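You operate a simulated robot arm through the tools that you are given. There is no shell and no other tool.

You are at the controls of a simulated robot arm. One attempt, no reset.

## Task
Tip the Tank jar into the basin and refill it at Drain 02.
Fine: pour nearly all of it out, fill to the line or a little over with nothing spilt, and leave the jar in the drawn-out carrier; the other taps, jars and the lids stay. Set down upright: what you pick out.

The check looks at the end state, three seconds after you hand in, the way a careful person would. Anything else that was tipped, shoved, dropped, spilled or broken makes it a failure. A push-on lid holds only when it is set on centred and level and pressed home; a screw cap is set on level and turned clockwise until tight.

## Robot
A 6-joint arm with a two-finger gripper, fixed in place. Base frame: the origin is on the floor under the middle of its stand, x ahead of it, y to its left, z up; the work surface is at about z = 78. Units: cm, rad, N and s.
It reaches about 141.7 cm from its shoulder. Its first joint turns from -2.897 to 2.897 rad. Payload 3.43 kg.
The TCP is the grasp point between the finger pads, 2 cm short of the fingertips. In the tool frame z runs along the fingers and y along their closing line. The gripper opens to 19 cm; its body begins 24.8 cm behind the TCP.
Orientation is told as [roll, pitch, yaw] about the base's x, y, z axes, in that order, counted from this pose: with the fingers straight down and closing along the base's y, the tool's x points along the base's -x, its y along +y and its z along -z.

## Interface
- The arm moves only by the tool move_arm. Its argument "plan" is a list of rows, each a list of 7 numbers: the shift along the base's x, y, z in mm, then the turn, a rotation vector about the base's x, y, z in degrees, then the finger opening in mm, from 0 to 190. In form: [[x, y, z, ax, ay, az, jaw], ...]. A call has 1 to 20 rows; each row is the pose to reach, as a shift and turn from the pose commanded when the call began. Rows are played at 5 a second. More than 5 cm and 0.15 rad between two rows, or a gripper value outside its range, and nothing of the call is played. Where a pose cannot be reached the arm comes as near as it can. A force on the tool above 70 N (or 10 N above the force at the start of the call, whichever is more), or a blocked arm, ends the call early, and 0.2 s more pass. Each finger travels about 15.3 cm/s and halts on what it meets, pressing with about 32 N; the grip force reading is that of the motor and also rises with nothing between the fingers. The clock runs only during rows and for 0.2 s after the last one: add rows that repeat a pose to give the fingers time. The reply holds the time, the measured pose of the TCP, the force on the tool along the base axes, the opening and the grip force, in the units named above and with some noise, with the torque about the TCP (base axes, N m) and any sound that the robot's microphone picked up, and new pictures: "views" is both (left out), scene, wrist or none.
- Cameras (640 x 400 px; columns grow to the right, rows downward): "scene" is fixed at [22.1, -50.06, 150.72]; the picture's right is [-0.19, -0.98, 0.00], its down [-0.79, 0.15, -0.60] and it looks along [0.58, -0.11, -0.80] (base axes); focal length 214 px, centre (320, 200). "wrist" rides on the gripper at [7, -0.8, -28.8] in the tool frame; the picture's right is [0.12, 0.99, 0.00], its down [-0.96, 0.12, -0.25] and it looks along [-0.24, 0.03, 0.97] (tool axes); focal length 261 px, centre (320, 200). There is no depth. A picture from a camera that has moved, and an enlarged one, comes with that camera's place and axes in the base frame and with its lens.
- raise_lower(by): moves the trunk up (or, below 0, down) by that many cm; the arm rides with it, the base frame stays. It gives what a move gives, with no picture.
- close_up(camera, box): a new picture of the part [left, top, right, bottom] of that camera's present view, enlarged. It takes no simulated time.
- finish_job(): hands the job in; it is judged then, once.

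Nothing tells you positions but the pictures and the camera data. Unless the task says otherwise, let go and move clear before handing in.

The tools are called after "Request:" as a command line: name --pt "numbers of a row" for each row, then --argument value for the rest, lists and objects as JSON in quotes. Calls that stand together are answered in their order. move_arm: Moves the arm, as the interface text tells. Its arguments: {"type":"object","properties":{"plan":{"type":"array","items":{"type":"array","items":{"type":"number"}}},"views":{"type":"string","enum":["both","scene","wrist","none"]}},"required":["plan"]} The other tools are called the same way: raise_lower (by) moves the trunk up or down; close_up (camera, box) takes an enlarged picture of a part of a camera's view; finish_job () hands the job in.

At the start:

```text
clock: 0.0
position: [66.71, -40.12, 124.42]
tool_rot: [0.0, 0.0, 0.001]
ft_force: [-0.5, 0.7, 0.4]
torque: [-0.01, -0.05, -0.04]
grip_width: 19.0
gripper_force: 0.1
trunk travel left (down, up): [-20.0, 24.0]
```

scene: 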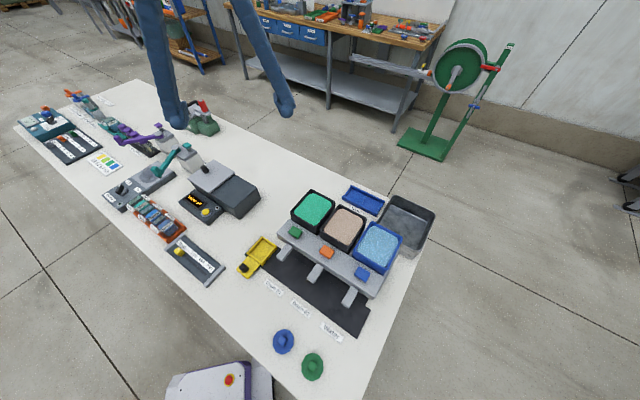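
wrist: 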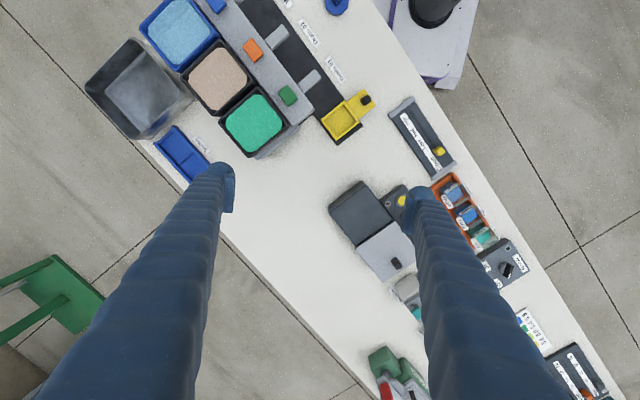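

I see a table with three tanks (green, beige, blue) with taps and labels, a grey basin, a yellow carrier, jars in an orange rack, and lids. I'll take close-ups first to read the labels.

Request:
close_up --camera "scene" --box '[230, 180, 450, 390]'

Request:
close_up --camera "scene" --box '[90, 120, 280, 290]'

Request:
close_up --camera "scene" --box '[10, 80, 200, 200]'

Request:
close_up --camera "wrist" --box '[80, 0, 380, 190]'

Request:
close_up --camera "wrist" --box '[320, 80, 620, 400]'

```text
1.90 times, centred on (340, 285) of scene
camera zoom: at [22.1, -50.06, 150.72], right [-0.19, -0.98, 0.0], down [-0.79, 0.15, -0.6], along [0.58, -0.11, -0.8], focal length 408 px, centre (282, 38)
```

zoom: 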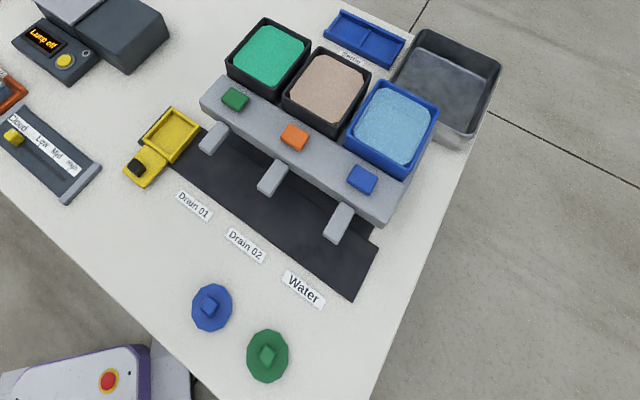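

```text
2.35 times, centred on (185, 205) of scene
camera zoom: at [22.1, -50.06, 150.72], right [-0.19, -0.98, 0.0], down [-0.79, 0.15, -0.6], along [0.58, -0.11, -0.8], focal length 505 px, centre (638, 188)
```

zoom: 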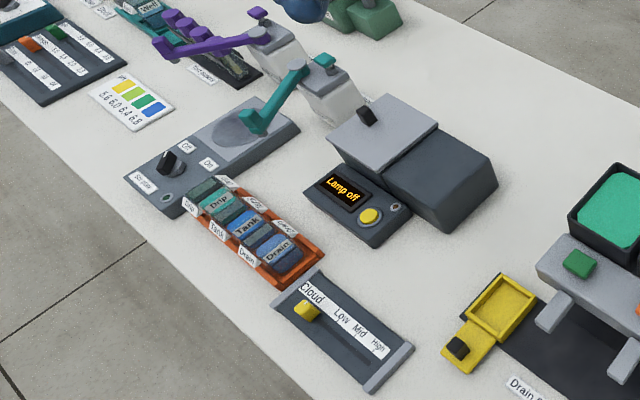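

```text
3.33 times, centred on (105, 140) of scene
camera zoom: at [22.1, -50.06, 150.72], right [-0.19, -0.98, 0.0], down [-0.79, 0.15, -0.6], along [0.58, -0.11, -0.8], focal length 715 px, centre (1037, 400)
```

zoom: 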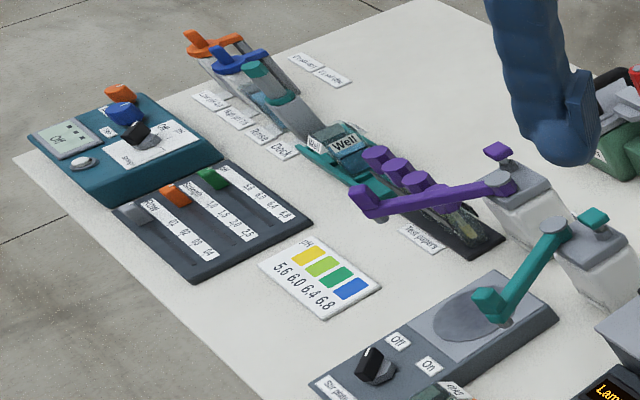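

```text
2.11 times, centred on (230, 95) of wrist
camera zoom: at [59.64, -41.0, 153.02], right [-0.12, 0.99, 0.0], down [0.96, 0.12, 0.25], along [0.24, 0.03, -0.97], focal length 549 px, centre (510, 421)
```

zoom: 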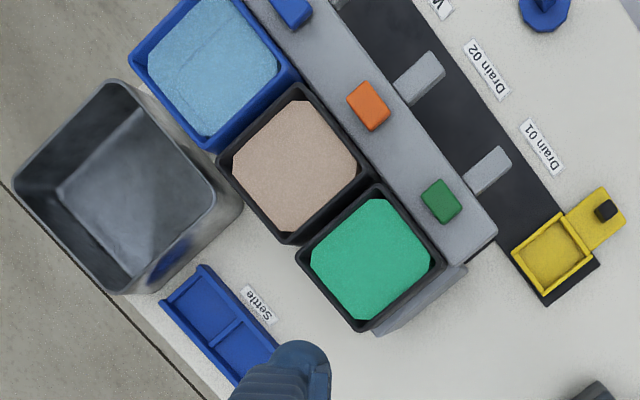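

```text
1.25 times, centred on (470, 240) of wrist
camera zoom: at [59.64, -41.0, 153.02], right [-0.12, 0.99, 0.0], down [0.96, 0.12, 0.25], along [0.24, 0.03, -0.97], focal length 326 px, centre (132, 150)
```

zoom: 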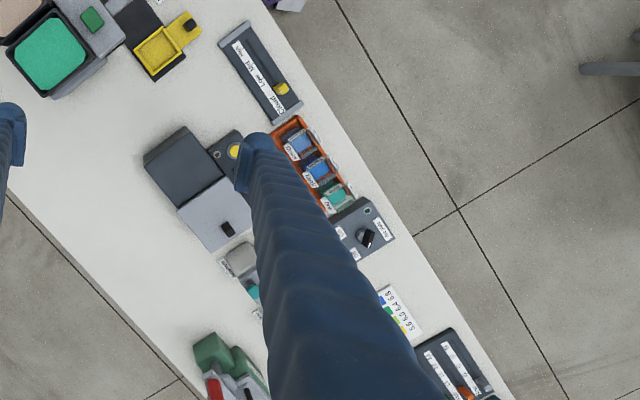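

The table runs diagonally. The jars sit in an orange rack (Drip, Tank, Drain) near (76, 3), and the yellow carrier is at the end of a dark rail near (56, -35). I'll move the wrist camera over the rack for a better look.

Request:
move_arm --pt "0 48 -10 0 0 0 190" --pt "0 96 -20 0 0 0 190" --pt "0 144 -30 0 0 0 190" --pt "0 192 -40 0 0 0 190" --pt "0 240 -50 0 0 0 190" --pt "0 288 -60 0 0 0 190" --pt "0 336 -70 0 0 0 190" --pt "0 380 -80 0 0 0 190" --pt "0 380 -80 0 0 0 190"

```text
clock: 2.0
position: [66.64, -2.01, 116.34]
tool_rot: [-0.002, 0.0, -0.001]
ft_force: [0.0, 0.6, -0.3]
torque: [-0.13, 0.0, 0.0]
grip_width: 18.99
gripper_force: 0.1
trunk travel left (down, up): [-20.0, 24.0]
camera wrist: at [59.56, -2.81, 144.99], right [-0.12, 0.99, 0.0], down [0.96, 0.11, 0.25], along [0.24, 0.03, -0.97], focal length 261 px, centre (320, 200)
```

scene: 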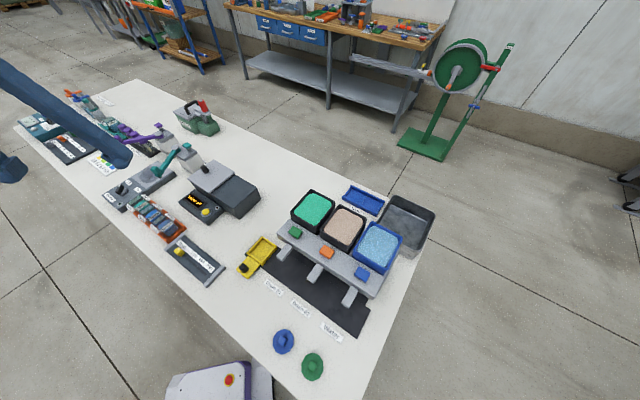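
wrist: 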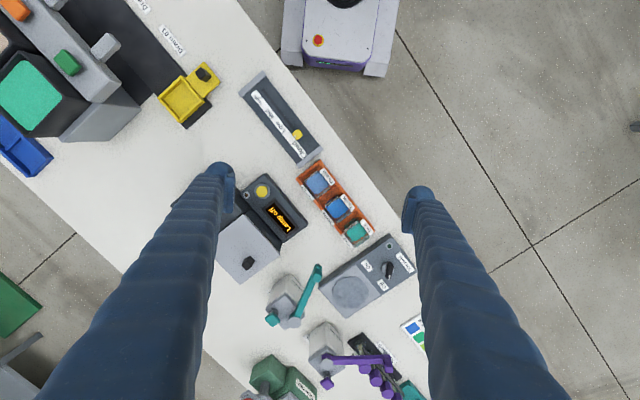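

Request:
close_up --camera "wrist" --box '[280, 140, 400, 260]'

Request:
close_up --camera "wrist" --box '[0, 0, 240, 160]'

Request:
close_up --camera "scene" --box '[115, 180, 205, 260]'

Request:
close_up --camera "scene" --box '[230, 220, 380, 340]'

```text
3.33 times, centred on (340, 200) of wrist
camera zoom: at [59.56, -2.81, 144.99], right [-0.12, 0.99, 0.0], down [0.96, 0.11, 0.25], along [0.24, 0.03, -0.97], focal length 869 px, centre (253, 200)
```

zoom: 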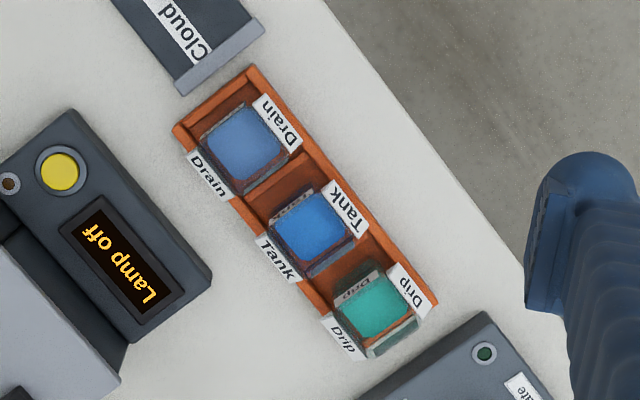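

```text
2.50 times, centred on (120, 80) of wrist
camera zoom: at [59.56, -2.81, 144.99], right [-0.12, 0.99, 0.0], down [0.96, 0.11, 0.25], along [0.24, 0.03, -0.97], focal length 652 px, centre (820, 500)
```

zoom: 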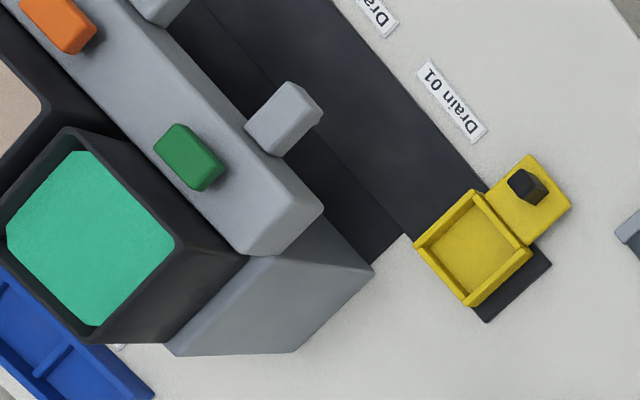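

```text
5.00 times, centred on (160, 220) of scene
camera zoom: at [22.1, -50.06, 150.72], right [-0.19, -0.98, 0.0], down [-0.79, 0.15, -0.6], along [0.58, -0.11, -0.8], focal length 1072 px, centre (1120, 100)
```

zoom: 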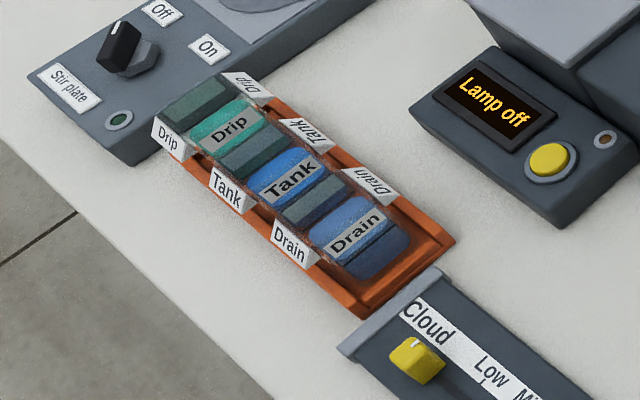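

```text
3.33 times, centred on (305, 280) of scene
camera zoom: at [22.1, -50.06, 150.72], right [-0.19, -0.98, 0.0], down [-0.79, 0.15, -0.6], along [0.58, -0.11, -0.8], focal length 715 px, centre (370, -67)
```

zoom: 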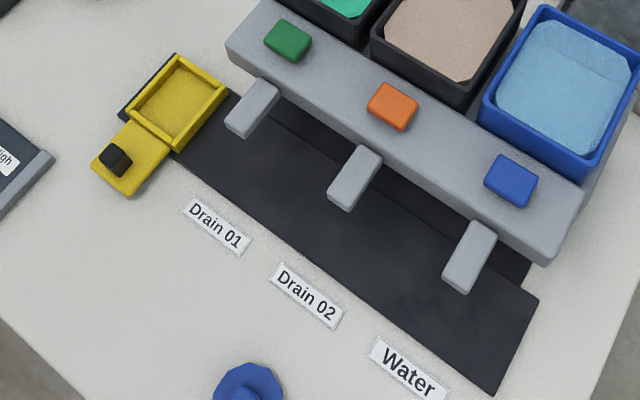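

Request:
close_up --camera "wrist" --box '[310, 180, 370, 230]'

Request:
close_up --camera "scene" --box '[130, 192, 190, 242]'

Request:
close_up --camera "scene" --box '[300, 225, 360, 275]'

Request:
close_up --camera "scene" --box '[235, 225, 295, 285]'

Request:
close_up --camera "scene" --box '[340, 180, 440, 260]'

```text
8.00 times, centred on (340, 205) of wrist
camera zoom: at [59.56, -2.81, 144.99], right [-0.12, 0.99, 0.0], down [0.96, 0.11, 0.25], along [0.24, 0.03, -0.97], focal length 2085 px, centre (160, 160)
```

zoom: 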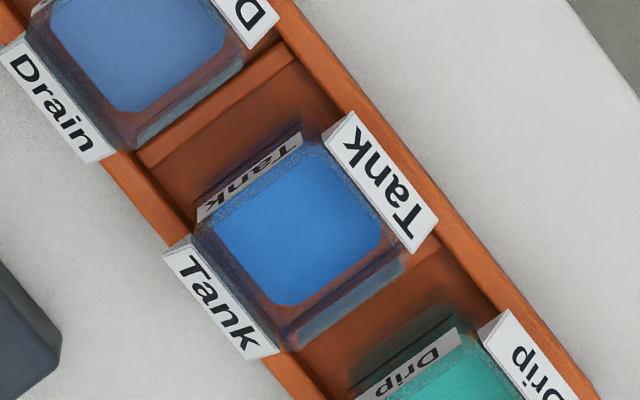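

```text
8.00 times, centred on (160, 217) of scene
camera zoom: at [22.1, -50.06, 150.72], right [-0.19, -0.98, 0.0], down [-0.79, 0.15, -0.6], along [0.58, -0.11, -0.8], focal length 1716 px, centre (1600, 64)
```

zoom: 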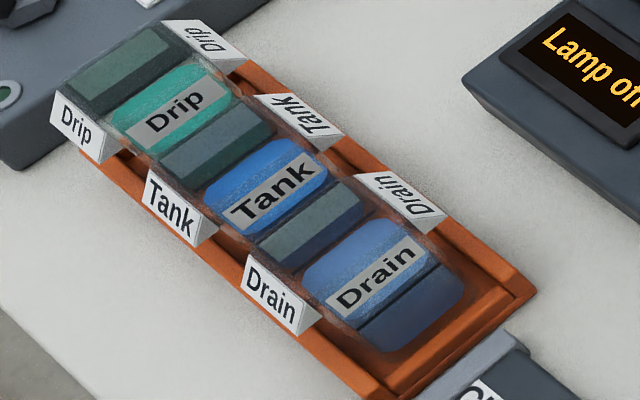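

```text
8.00 times, centred on (330, 250) of scene
camera zoom: at [22.1, -50.06, 150.72], right [-0.19, -0.98, 0.0], down [-0.79, 0.15, -0.6], along [0.58, -0.11, -0.8], focal length 1716 px, centre (240, -200)
```

zoom: 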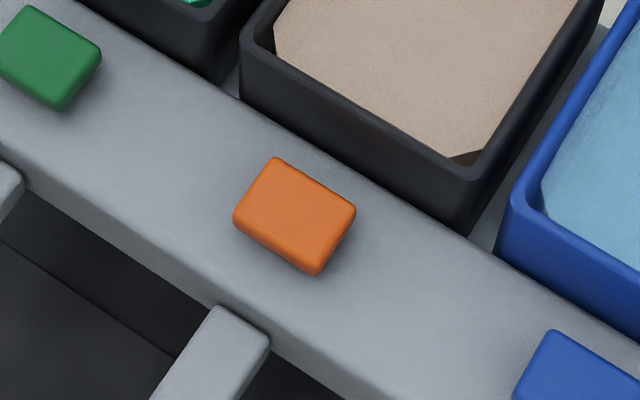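

```text
6.67 times, centred on (265, 255) of scene
camera zoom: at [22.1, -50.06, 150.72], right [-0.19, -0.98, 0.0], down [-0.79, 0.15, -0.6], along [0.58, -0.11, -0.8], focal length 1430 px, centre (687, -167)
```

zoom: 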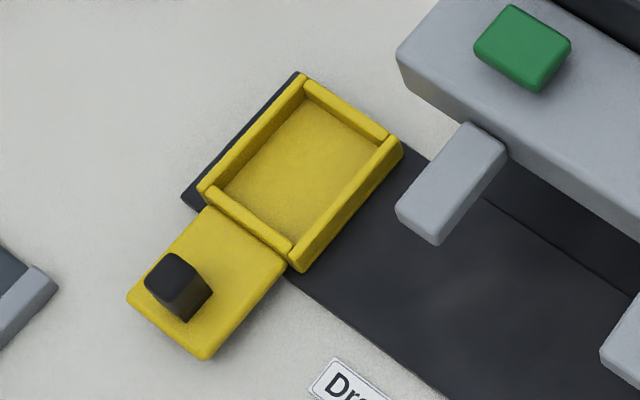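

```text
5.00 times, centred on (390, 220) of scene
camera zoom: at [22.1, -50.06, 150.72], right [-0.19, -0.98, 0.0], down [-0.79, 0.15, -0.6], along [0.58, -0.11, -0.8], focal length 1072 px, centre (-30, 100)
```

zoom: 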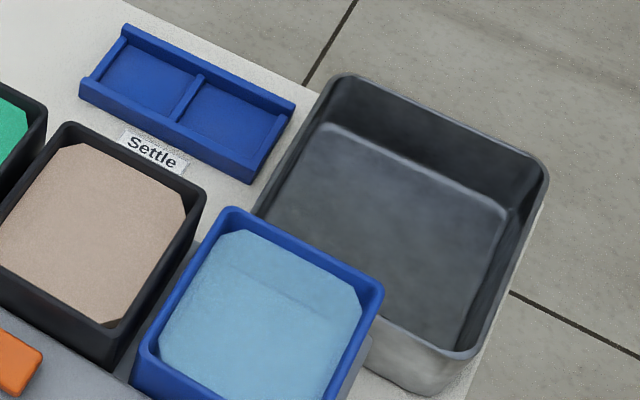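

I can see the three square open jars in the rack, with label flags on both sides, and the carrier on its track. Next I'll tilt the wrist camera to look at the jars more from the side and measure their heights.

Request:
move_arm --pt "-12 9 -37 0 -6.67 0 190" --pt "-24 18 -74 0 -13.3 0 190" --pt "-36 27 -111 0 -20 0 190" --pt "-48 36 -148 0 -26.7 0 190" --pt "-60 45 -185 0 -33.3 0 190" --pt "-72 54 -220 0 -40 0 190" --pt "-72 54 -220 0 -40 0 190"

```text
clock: 3.6
position: [68.59, 4.39, 96.04]
tool_rot: [-0.003, -0.695, 0.0]
ft_force: [0.3, 0.9, 0.2]
torque: [-0.08, 0.01, -0.03]
grip_width: 19.0
gripper_force: 0.1
out of reach, approached as far as the arm can: row 4, 5, 6, 7
trunk travel left (down, up): [-20.0, 24.0]
camera wrist: at [44.65, 3.6, 113.64], right [-0.09, 0.99, -0.08], down [0.58, 0.12, 0.81], along [0.81, 0.03, -0.59], focal length 261 px, centre (320, 200)
```

scene: 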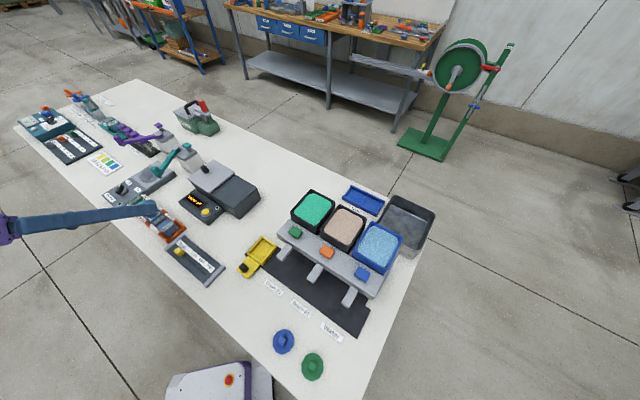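
wrist: 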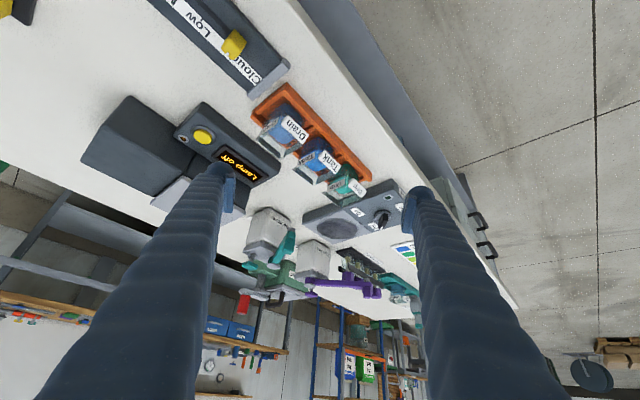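

Request:
close_up --camera "wrist" --box '[240, 80, 400, 220]'

Request:
close_up --camera "wrist" --box '[290, 125, 350, 190]'

```text
2.86 times, centred on (320, 150) of wrist
camera zoom: at [44.65, 3.6, 113.64], right [-0.09, 0.99, -0.08], down [0.58, 0.12, 0.81], along [0.81, 0.03, -0.59], focal length 745 px, centre (320, 343)
```

zoom: 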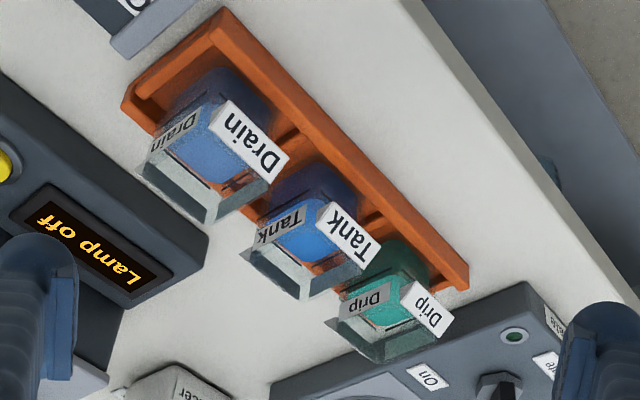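

```text
6.15 times, centred on (320, 158) of wrist
camera zoom: at [44.65, 3.6, 113.64], right [-0.09, 0.99, -0.08], down [0.58, 0.12, 0.81], along [0.81, 0.03, -0.59], focal length 1604 px, centre (320, 462)
```

zoom: 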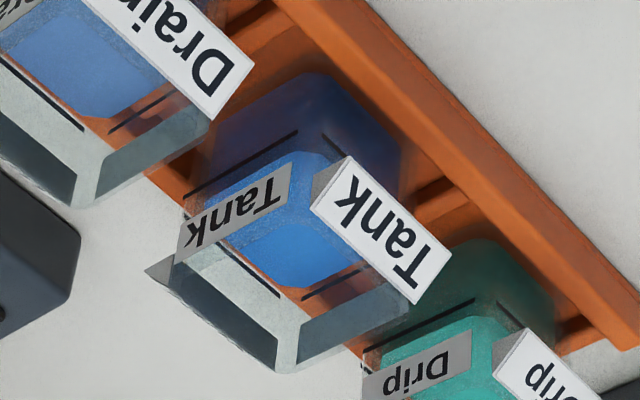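

Request:
close_up --camera "wrist" --box '[180, 150, 260, 210]'

Request:
close_up --camera "wrist" --box '[380, 170, 460, 230]'

Request:
close_up --camera "scene" --box '[80, 180, 180, 250]'

```text
6.67 times, centred on (220, 180) of wrist
camera zoom: at [44.65, 3.6, 113.64], right [-0.09, 0.99, -0.08], down [0.58, 0.12, 0.81], along [0.81, 0.03, -0.59], focal length 1738 px, centre (987, 333)
```

zoom: 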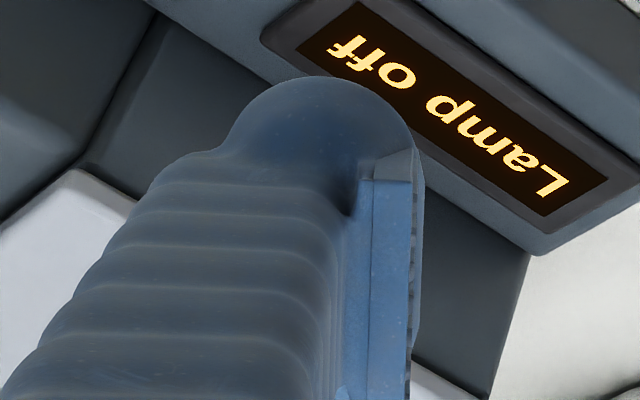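

```text
6.67 times, centred on (420, 200) of wrist
camera zoom: at [44.65, 3.6, 113.64], right [-0.09, 0.99, -0.08], down [0.58, 0.12, 0.81], along [0.81, 0.03, -0.59], focal length 1738 px, centre (-347, 200)
```

zoom: 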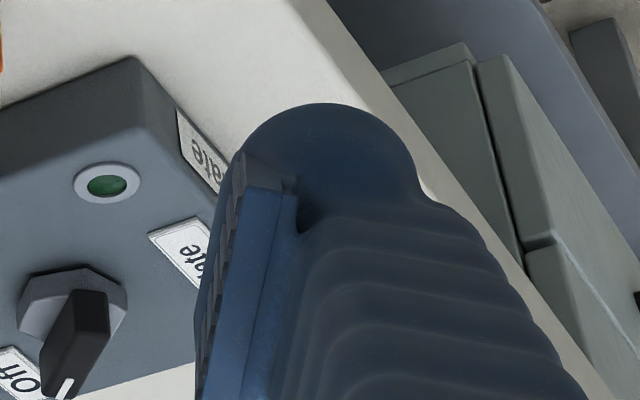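

```text
5.71 times, centred on (130, 215) of scene
camera zoom: at [22.1, -50.06, 150.72], right [-0.19, -0.98, 0.0], down [-0.79, 0.15, -0.6], along [0.58, -0.11, -0.8], focal length 1226 px, centre (1406, 114)
```

zoom: 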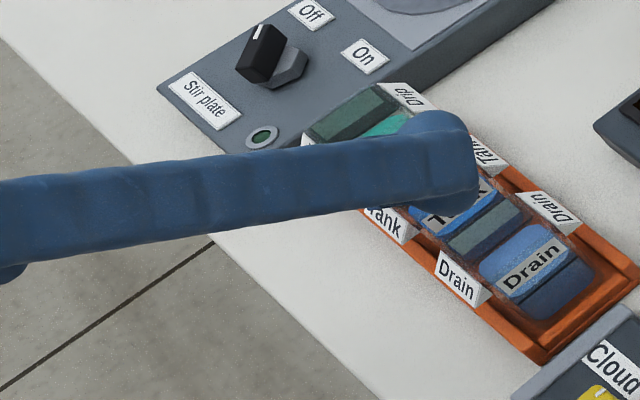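

The jars measure about 5 cm square with the rim near z = 85, and they carry angled name flags on the two sides facing across the rack. The Tank jar's centre is near (76.3, 3.2). I'll go back up and level before looking at the taps and carrier.

Request:
move_arm --pt "0 0 40 0 8 0 190" --pt "0 -20 80 0 16 0 190" --pt "0 -60 120 0 24 0 190" --pt "0 -100 160 0 32 0 190" --pt "0 -140 190 0 40 0 190" --pt "0 -140 190 0 40 0 190" --views "none"

```text
refused: row 3 steps farther than a row can; nothing moved
```

The refused row stepped slightly too far. I'll use smaller steps for the same move.

Request:
move_arm --pt "0 0 35 0 8 0 190" --pt "0 -20 70 0 16 0 190" --pt "0 -50 105 0 24 0 190" --pt "0 -80 140 0 32 0 190" --pt "0 -110 175 0 40 0 190" --pt "0 -140 190 0 40 0 190" --pt "0 -140 190 0 40 0 190" --views "none"

```text
clock: 5.2
position: [69.07, -9.68, 114.99]
tool_rot: [0.0, 0.002, 0.0]
ft_force: [0.1, -0.5, 0.4]
torque: [0.1, 0.02, 0.02]
grip_width: 18.99
gripper_force: 0.1
out of reach, approached as far as the arm can: row 2
trunk travel left (down, up): [-20.0, 24.0]
```

Request:
move_arm --pt "-29 -28 -12 -3.9 0 0 190" --pt "-58 -56 -25 -7.8 0 0 190" --pt "-87 -85 -37 -11.6 0 0 190" --pt "-116 -113 -50 -15.5 0 0 190" --pt "-145 -141 -62 -19.4 0 0 190" --pt "-175 -170 -75 -23.3 0 0 190" --pt "-204 -198 -87 -27.1 0 0 190" --pt "-233 -226 -100 -31 0 0 190" --pt "-233 -226 -100 -31 0 0 190" --views "wrist"

```text
clock: 7.2
position: [45.67, -32.17, 105.12]
tool_rot: [-0.54, 0.001, -0.001]
ft_force: [-0.3, -0.1, -0.4]
torque: [0.01, -0.02, 0.0]
grip_width: 18.99
gripper_force: 0.0
trunk travel left (down, up): [-20.0, 24.0]
camera wrist: at [38.57, -18.14, 130.19], right [-0.12, 0.85, -0.51], down [0.96, 0.23, 0.15], along [0.25, -0.47, -0.85], focal length 261 px, centre (320, 200)
```

wrist: 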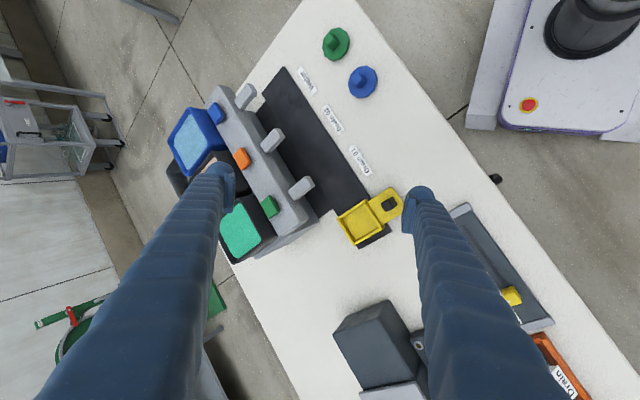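

Request:
close_up --camera "wrist" --box '[200, 70, 340, 240]'

Request:
close_up --camera "wrist" --box '[270, 140, 420, 260]'

Request:
close_up --camera "wrist" --box '[210, 80, 310, 170]'

```text
2.35 times, centred on (270, 155) of wrist
camera zoom: at [38.57, -18.14, 130.19], right [-0.12, 0.85, -0.51], down [0.96, 0.23, 0.15], along [0.25, -0.47, -0.85], focal length 613 px, centre (438, 306)
```

zoom: 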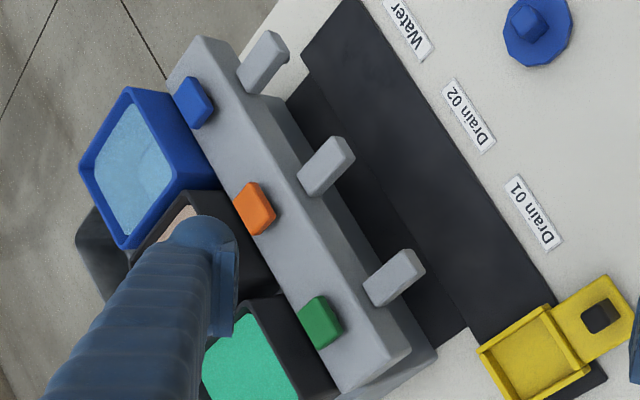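

```text
3.33 times, centred on (345, 200) of wrist
camera zoom: at [38.57, -18.14, 130.19], right [-0.12, 0.85, -0.51], down [0.96, 0.23, 0.15], along [0.25, -0.47, -0.85], focal length 869 px, centre (237, 200)
```

zoom: 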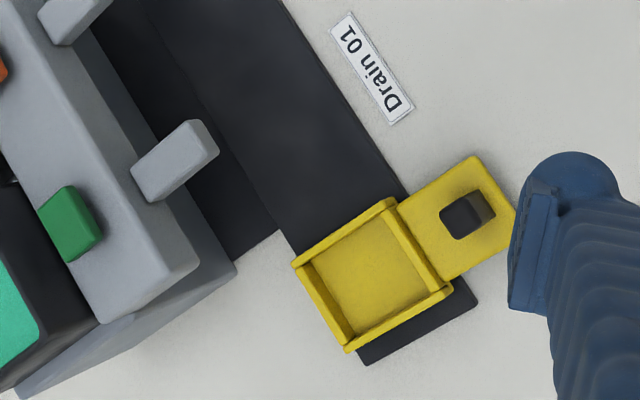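

```text
4.44 times, centred on (260, 125) of wrist
camera zoom: at [38.57, -18.14, 130.19], right [-0.12, 0.85, -0.51], down [0.96, 0.23, 0.15], along [0.25, -0.47, -0.85], focal length 1158 px, centre (587, 533)
```

zoom: 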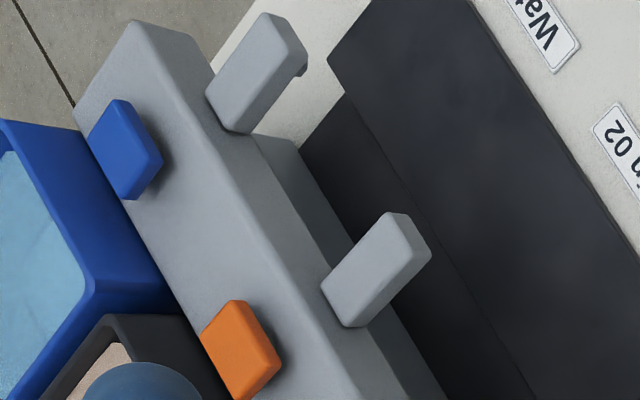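

The spouts sit at about z = 91, with the buttons on the beam at about z = 94: green for Drain 01, orange for Drain 02, blue for Water. The basin is about 15 cm square, centred near (54, -87), with its rim at z ≈ 86. I'll rehearse the tipping motion over the basin with the gripper empty.

Request:
move_arm --pt "7 -45 16 2.58 0 0 190" --pt "14 -91 32 5.17 0 0 190" --pt "22 -136 45 7.75 0 0 190" --pt "29 -182 60 10.33 0 0 190" --pt "36 -227 72 12.9 0 0 190" --pt "43 -273 85 15.5 0 0 190" --pt "50 -318 98 18.1 0 0 190" --pt "57 -364 110 20.7 0 0 190" --pt "65 -409 120 23.25 0 0 190" --pt "72 -455 129 25.8 0 0 190" --pt "79 -500 129 28.4 0 0 190" --pt "86 -546 129 31 0 0 190" --pt "86 -546 129 31 0 0 190" --views "wrist"

```text
clock: 10.0
position: [51.16, -81.04, 116.13]
tool_rot: [-0.005, 0.001, 0.002]
ft_force: [-0.3, -1.6, -1.5]
torque: [0.47, -0.08, 0.0]
grip_width: 19.02
gripper_force: 0.0
out of reach, approached as far as the arm can: row 11, 12, 13
trunk travel left (down, up): [-20.0, 24.0]
camera wrist: at [44.13, -81.78, 144.92], right [-0.12, 0.99, -0.01], down [0.96, 0.12, 0.25], along [0.24, 0.02, -0.97], focal length 261 px, centre (320, 200)
```

wrist: 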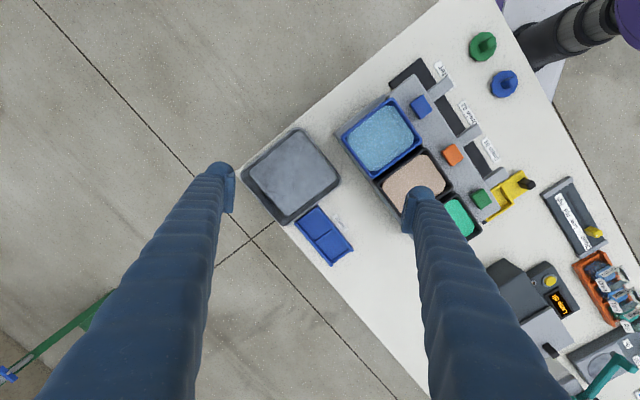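

At this height the basin centre (54.4, -87.3) is just beyond vertical-tool reach. I'll lower the trunk and check whether the reach improves.

Request:
raise_lower --by -10

```text
clock: 11.3
position: [51.24, -80.86, 106.58]
tool_rot: [-0.012, 0.0, -0.001]
ft_force: [-0.3, 0.2, 0.1]
torque: [0.01, -0.02, 0.0]
grip_width: 18.97
gripper_force: 0.1
trunk travel left (down, up): [-10.0, 34.0]
```

Request:
move_arm --pt "5 -10 0 0 0 7.5 190" --pt "10 -20 0 0 0 15 190" --pt "15 -30 0 0 0 22.5 190" --pt "20 -40 0 0 0 30 190" --pt "25 -50 0 0 0 37.5 190" --pt "30 -60 0 0 0 45 190" --pt "30 -60 0 0 0 45 190"

```text
clock: 12.9
position: [51.08, -81.67, 104.94]
tool_rot: [-0.012, -0.003, 0.784]
ft_force: [-1.2, -0.8, -0.2]
torque: [0.27, -0.27, 0.03]
grip_width: 18.97
gripper_force: 0.0
out of reach, approached as far as the arm can: row 1, 2, 3, 4, 5, 6, 7
trunk travel left (down, up): [-10.0, 34.0]
camera wrist: at [46.46, -87.09, 133.6], right [-0.79, 0.62, -0.01], down [0.6, 0.76, 0.25], along [0.16, 0.19, -0.97], focal length 261 px, centre (320, 200)
```

scene: 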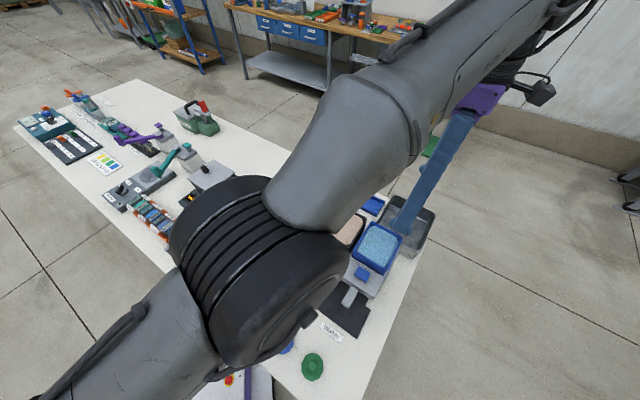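
wrist: 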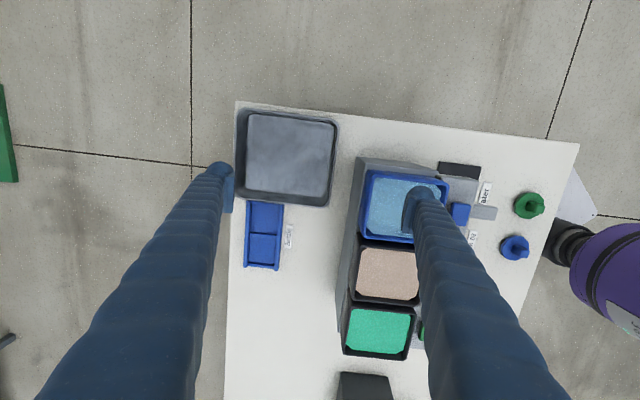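

Vertical reach ends about 97 cm out. With the tool tilted to point along +x over the basin, the wrist comes back in close enough, so I'll rehearse that tilt, still empty.

Request:
move_arm --pt "-5 10 5 0 0 -7.5 190" --pt "-10 20 10 0 0 -15 190" --pt "-15 30 15 0 0 -22.5 190" --pt "-20 40 20 0 0 -30 190" --pt "-25 50 25 0 0 -37.5 190" --pt "-30 60 30 0 0 -45 190" --pt "-30 60 30 0 0 -45 100" --views "none"

Request:
move_arm --pt "14 -20 0 0 -6 0 100" --pt "28 -40 0 0 -12 0 100" --pt "42 -60 0 0 -18 0 100" --pt "56 -80 0 0 -24 0 100" --pt "70 -100 0 0 -30 0 100" --pt "80 -115 0 0 -36 0 100" --pt "80 -115 0 0 -42 0 100" --pt "80 -115 0 0 -48 0 100" --pt "80 -115 0 0 -54 0 100" --pt "80 -115 0 0 -60 0 100" --pt "80 -115 0 0 -60 0 100"

```text
clock: 14.5
position: [48.32, -75.82, 107.85]
tool_rot: [-0.011, -0.001, -0.003]
ft_force: [0.2, 0.6, 0.1]
torque: [-0.05, -0.01, -0.01]
grip_width: 9.96
gripper_force: 0.0
trunk travel left (down, up): [-10.0, 34.0]
```

```text
clock: 16.9
position: [56.25, -87.47, 107.92]
tool_rot: [-0.008, -1.047, -0.001]
ft_force: [0.1, 0.0, 0.0]
torque: [0.01, -0.09, 0.03]
grip_width: 9.98
gripper_force: 0.1
trunk travel left (down, up): [-10.0, 34.0]
camera wrist: at [27.75, -88.06, 116.06], right [-0.05, 0.99, -0.11], down [0.27, 0.12, 0.96], along [0.96, 0.02, -0.27], focal length 261 px, centre (320, 200)
```

scene: 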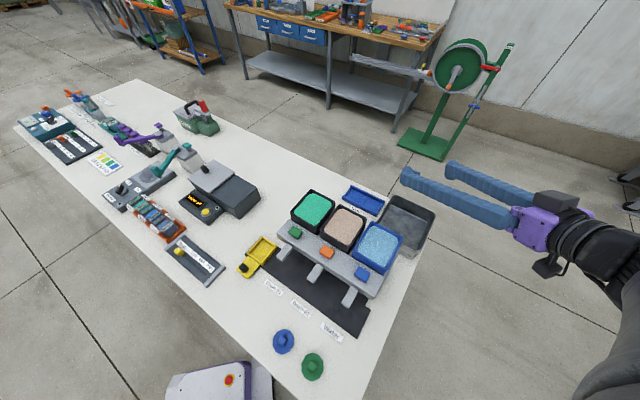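
wrist: 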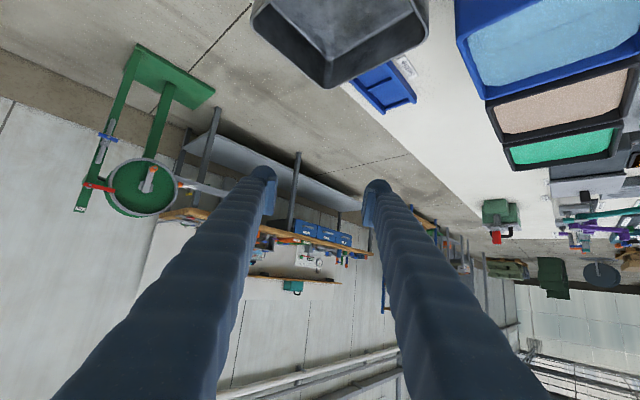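

The 60° tilt is reachable. I'll carry on to about 125° to check the full pour.

Request:
move_arm --pt "0 0 0 0 -7 0 100" --pt "0 0 0 0 -14 0 100" --pt "0 0 0 0 -21 0 100" --pt "0 0 0 0 -28 0 100" --pt "0 0 0 0 -35 0 100" --pt "0 0 0 0 -42 0 100" --pt "0 0 0 0 -49 0 100" --pt "0 0 0 0 -56 0 100" --pt "0 0 0 0 -63 0 100" --pt "0 0 0 0 -63 0 100"

```text
clock: 19.1
position: [56.28, -87.41, 107.88]
tool_rot: [3.131, -0.992, -3.142]
ft_force: [-0.7, -0.1, -0.8]
torque: [-0.01, -0.15, 0.02]
grip_width: 9.98
gripper_force: 0.1
trunk travel left (down, up): [-10.0, 34.0]
camera wrist: at [35.94, -88.01, 86.25], right [0.07, 0.99, -0.09], down [-0.73, 0.12, 0.67], along [0.68, 0.02, 0.73], focal length 261 px, centre (320, 200)
```

scene: 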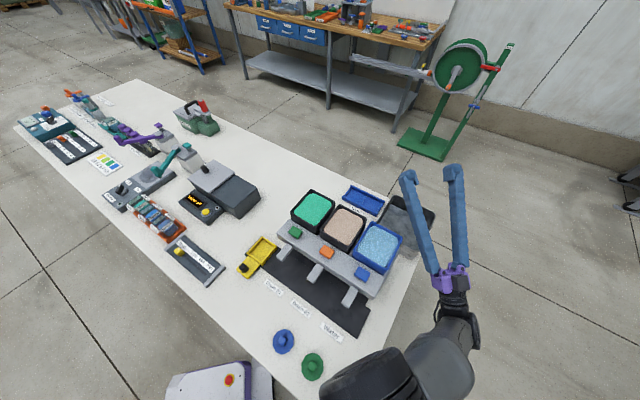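
wrist: 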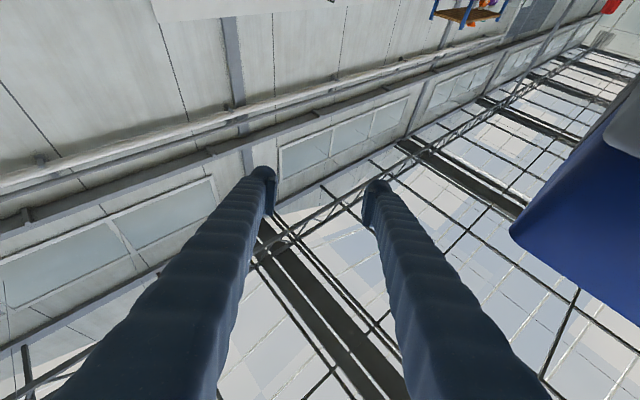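

The full 123° tilt is reachable and clear of the tanks. I'll reverse it, then go to the jar rack.

Request:
move_arm --pt "0 0 0 0 8 0 100" --pt "0 0 0 0 16 0 100" --pt "0 0 0 0 24 0 100" --pt "0 0 0 0 32 0 100" --pt "0 0 0 0 40 0 100" --pt "0 0 0 0 48 0 100" --pt "0 0 0 0 56 0 100" --pt "0 0 0 0 64 0 100" --pt "0 0 0 0 72 0 100" --pt "0 0 0 0 80 0 100" --pt "-10 15 0 0 87 0 100" --pt "-24 35 0 0 94 0 100" --pt "-38 55 0 0 101 0 100" --pt "-52 75 0 0 108 0 100" --pt "-66 95 0 0 115 0 100" --pt "-80 115 10 0 123 0 100" --views "none"

Request:
move_arm --pt "10 45 5 0 0 3 100" --pt "20 90 10 0 0 6 100" --pt "30 135 10 0 0 9 100" --pt "40 180 10 0 0 12 100" --pt "50 225 10 0 0 15 100" --pt "60 270 10 0 0 18 100" --pt "70 315 10 0 0 21 100" --pt "80 360 10 0 0 24 100" --pt "90 405 10 0 0 27 100" --pt "100 450 10 0 0 30 100" --pt "110 495 10 0 0 33 100" --pt "120 540 10 0 0 36 100" --pt "135 585 10 0 0 39 100" --pt "150 630 10 0 0 42 100" --pt "165 675 10 0 0 45 100" --pt "180 720 10 0 0 45 100" --pt "200 750 10 0 0 45 100" --pt "200 750 10 0 0 45 100" --views "wrist"

```text
clock: 22.5
position: [48.25, -75.99, 108.9]
tool_rot: [-0.01, 0.003, 0.0]
ft_force: [-0.2, 0.2, -0.9]
torque: [0.05, 0.0, 0.01]
grip_width: 10.0
gripper_force: 0.0
trunk travel left (down, up): [-10.0, 34.0]
```

```text
clock: 26.3
position: [68.27, -0.86, 109.93]
tool_rot: [-0.01, 0.001, 0.784]
ft_force: [-0.1, 1.1, -0.4]
torque: [-0.07, 0.0, -0.01]
grip_width: 9.98
gripper_force: 0.1
trunk travel left (down, up): [-10.0, 34.0]
camera wrist: at [63.67, -6.22, 138.72], right [-0.79, 0.62, -0.01], down [0.6, 0.76, 0.25], along [0.16, 0.19, -0.97], focal length 261 px, centre (320, 200)
```

wrist: 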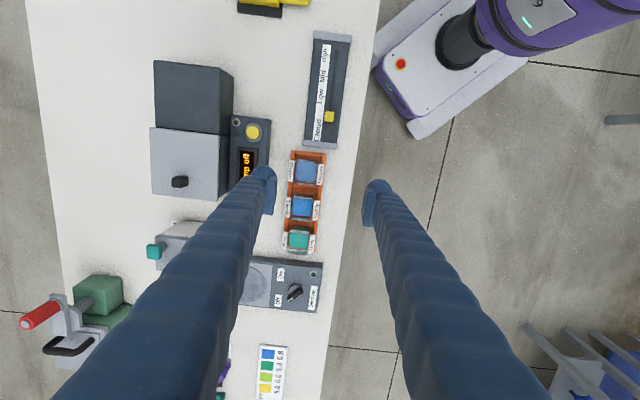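

Request:
close_up --camera "wrist" --box '[265, 145, 345, 255]'

Request:
close_up --camera "wrist" --box '[275, 185, 335, 225]'

```text
3.64 times, centred on (305, 200) of wrist
camera zoom: at [63.67, -6.22, 138.72], right [-0.79, 0.62, -0.01], down [0.6, 0.76, 0.25], along [0.16, 0.19, -0.97], focal length 948 px, centre (374, 200)
```

zoom: 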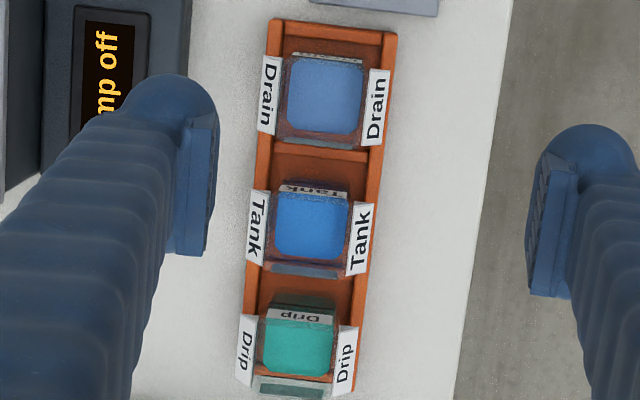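

```text
10.00 times, centred on (305, 205) of wrist
camera zoom: at [63.67, -6.22, 138.72], right [-0.79, 0.62, -0.01], down [0.6, 0.76, 0.25], along [0.16, 0.19, -0.97], focal length 2606 px, centre (470, 150)
```

zoom: 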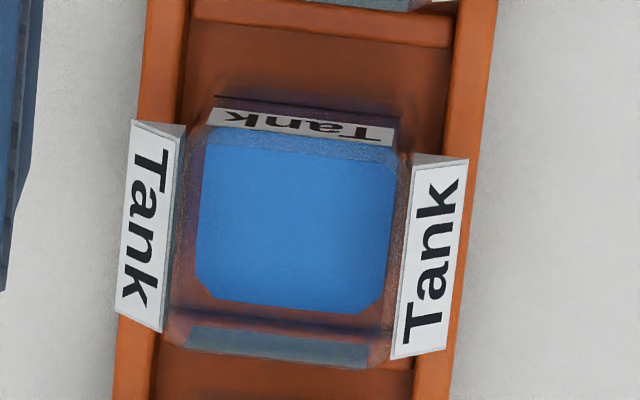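

The wrist camera is lined up with the rack and puts the Tank jar's centre near (76.85, 3.4), aligned with the tool. I'll move above it with the jaw narrowed to 8.8 cm and check alignment before descending.

Request:
move_arm --pt "25 12 -40 0.15 0 0 95" --pt "50 25 -75 0.3 0 0 90" --pt "75 37 -110 0.45 0 0 88" --pt "86 43 -155 0.57 0 0 88" --pt "86 43 -195 0.57 0 0 88" --pt "86 43 -195 0.57 0 0 88"

```text
clock: 27.7
position: [76.93, 3.6, 90.47]
tool_rot: [-0.001, -0.008, 0.786]
ft_force: [-0.1, 0.2, -0.5]
torque: [0.01, 0.05, 0.0]
grip_width: 8.81
gripper_force: 0.0
trunk travel left (down, up): [-10.0, 34.0]
camera wrist: at [72.22, -2.1, 119.17], right [-0.79, 0.62, 0.0], down [0.6, 0.76, 0.25], along [0.16, 0.2, -0.97], focal length 261 px, centre (320, 200)
```

scene: 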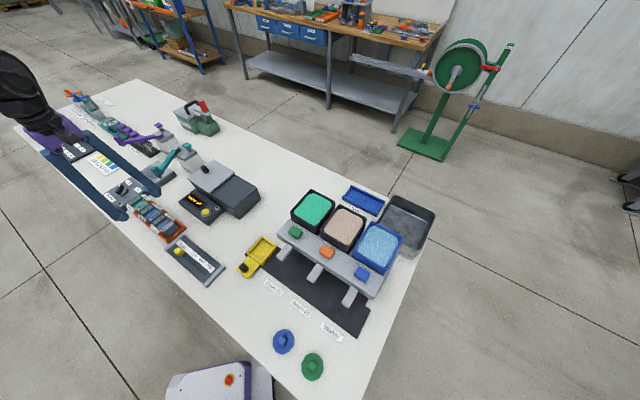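
wrist: 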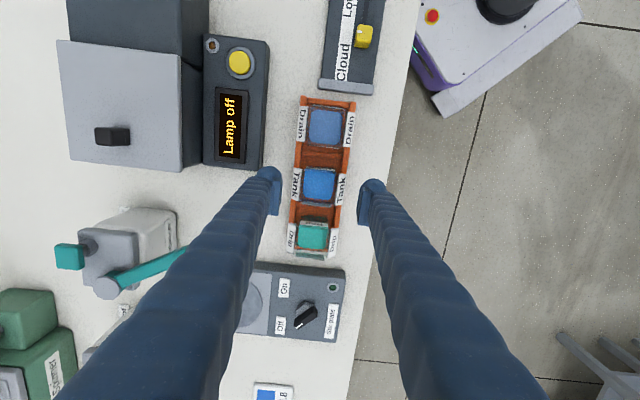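

Request:
close_up --camera "wrist" --box '[255, 150, 395, 250]'

Request:
close_up --camera "scene" --box '[90, 150, 210, 250]'

```text
4.00 times, centred on (325, 200) of wrist
camera zoom: at [72.22, -2.1, 119.17], right [-0.79, 0.62, 0.0], down [0.6, 0.76, 0.25], along [0.16, 0.2, -0.97], focal length 1043 px, centre (300, 200)
```

zoom: 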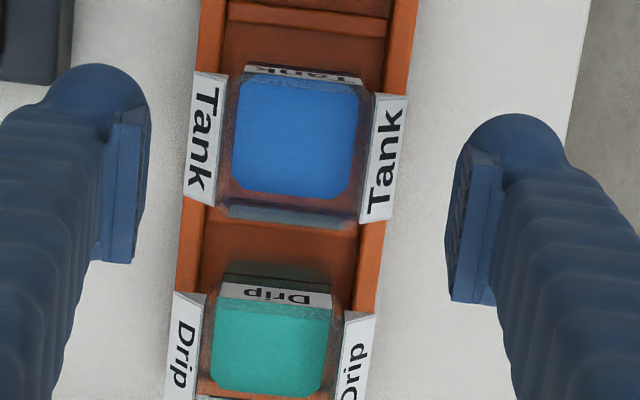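

```text
4.00 times, centred on (150, 200) of scene
camera zoom: at [22.1, -50.06, 150.72], right [-0.19, -0.98, 0.0], down [-0.79, 0.15, -0.6], along [0.58, -0.11, -0.8], focal length 858 px, centre (1000, 200)
```

zoom: 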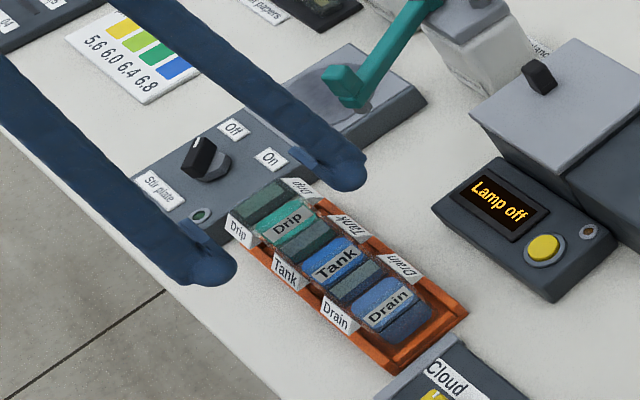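

The jar is centred between the fingers, within 2 mm. I'll descend to z ≈ 83.2, keeping the tips above the rack rails.

Request:
move_arm --pt "-1 -1.7 -20 -0.32 0.32 0 88" --pt "-1 -1.7 -40 -0.32 0.32 0 88" --pt "-1 -1.7 -58 -0.32 0.32 0 88" --pt "-1 -1.7 -72 -0.32 0.32 0 88" --pt "-1 -1.7 -72 -0.32 0.32 0 88"

Request:
close_up --camera "scene" --box '[100, 170, 200, 250]'

Request:
close_up --camera "wrist" --box '[255, 130, 395, 230]'

```text
clock: 28.9
position: [76.69, 3.27, 83.25]
tool_rot: [-0.001, 0.002, 0.785]
ft_force: [0.8, -0.5, 0.3]
torque: [0.0, 0.02, 0.01]
grip_width: 8.84
gripper_force: 0.1
trunk travel left (down, up): [-10.0, 34.0]
camera wrist: at [72.33, -2.23, 112.01], right [-0.79, 0.62, 0.0], down [0.6, 0.76, 0.25], along [0.15, 0.19, -0.97], focal length 261 px, centre (320, 200)
```

scene: 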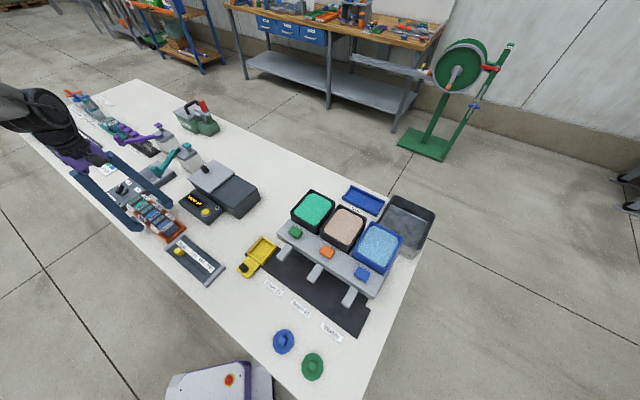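
wrist: 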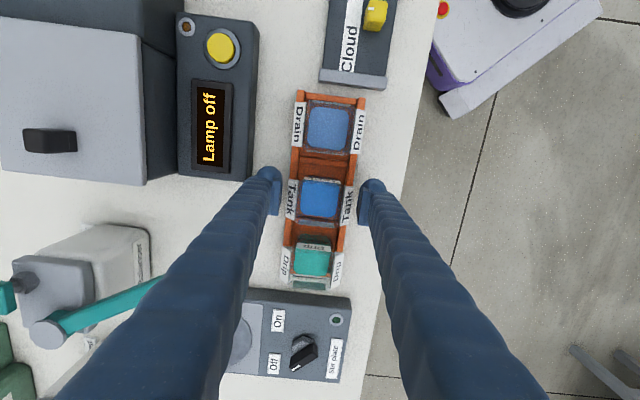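

```text
5.00 times, centred on (150, 210) of scene
camera zoom: at [22.1, -50.06, 150.72], right [-0.19, -0.98, 0.0], down [-0.79, 0.15, -0.6], along [0.58, -0.11, -0.8], focal length 1072 px, centre (1170, 150)
```

zoom: 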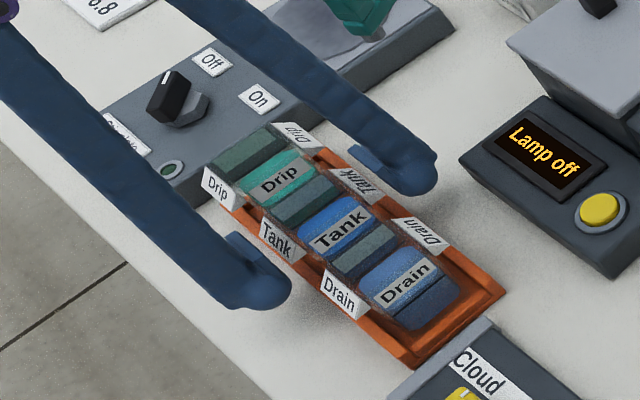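

```text
4.00 times, centred on (325, 180) of wrist
camera zoom: at [72.33, -2.23, 112.01], right [-0.79, 0.62, 0.0], down [0.6, 0.76, 0.25], along [0.15, 0.19, -0.97], focal length 1043 px, centre (300, 280)
```

zoom: 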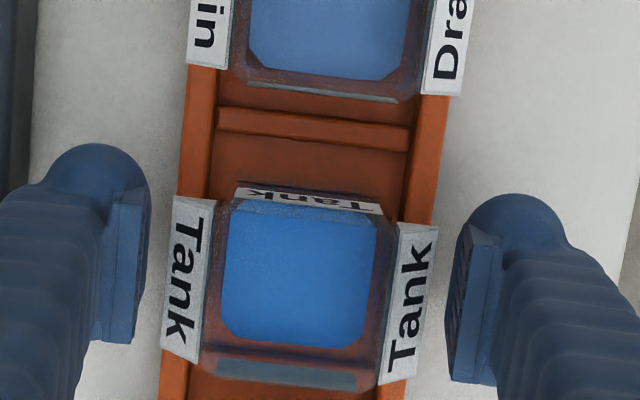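

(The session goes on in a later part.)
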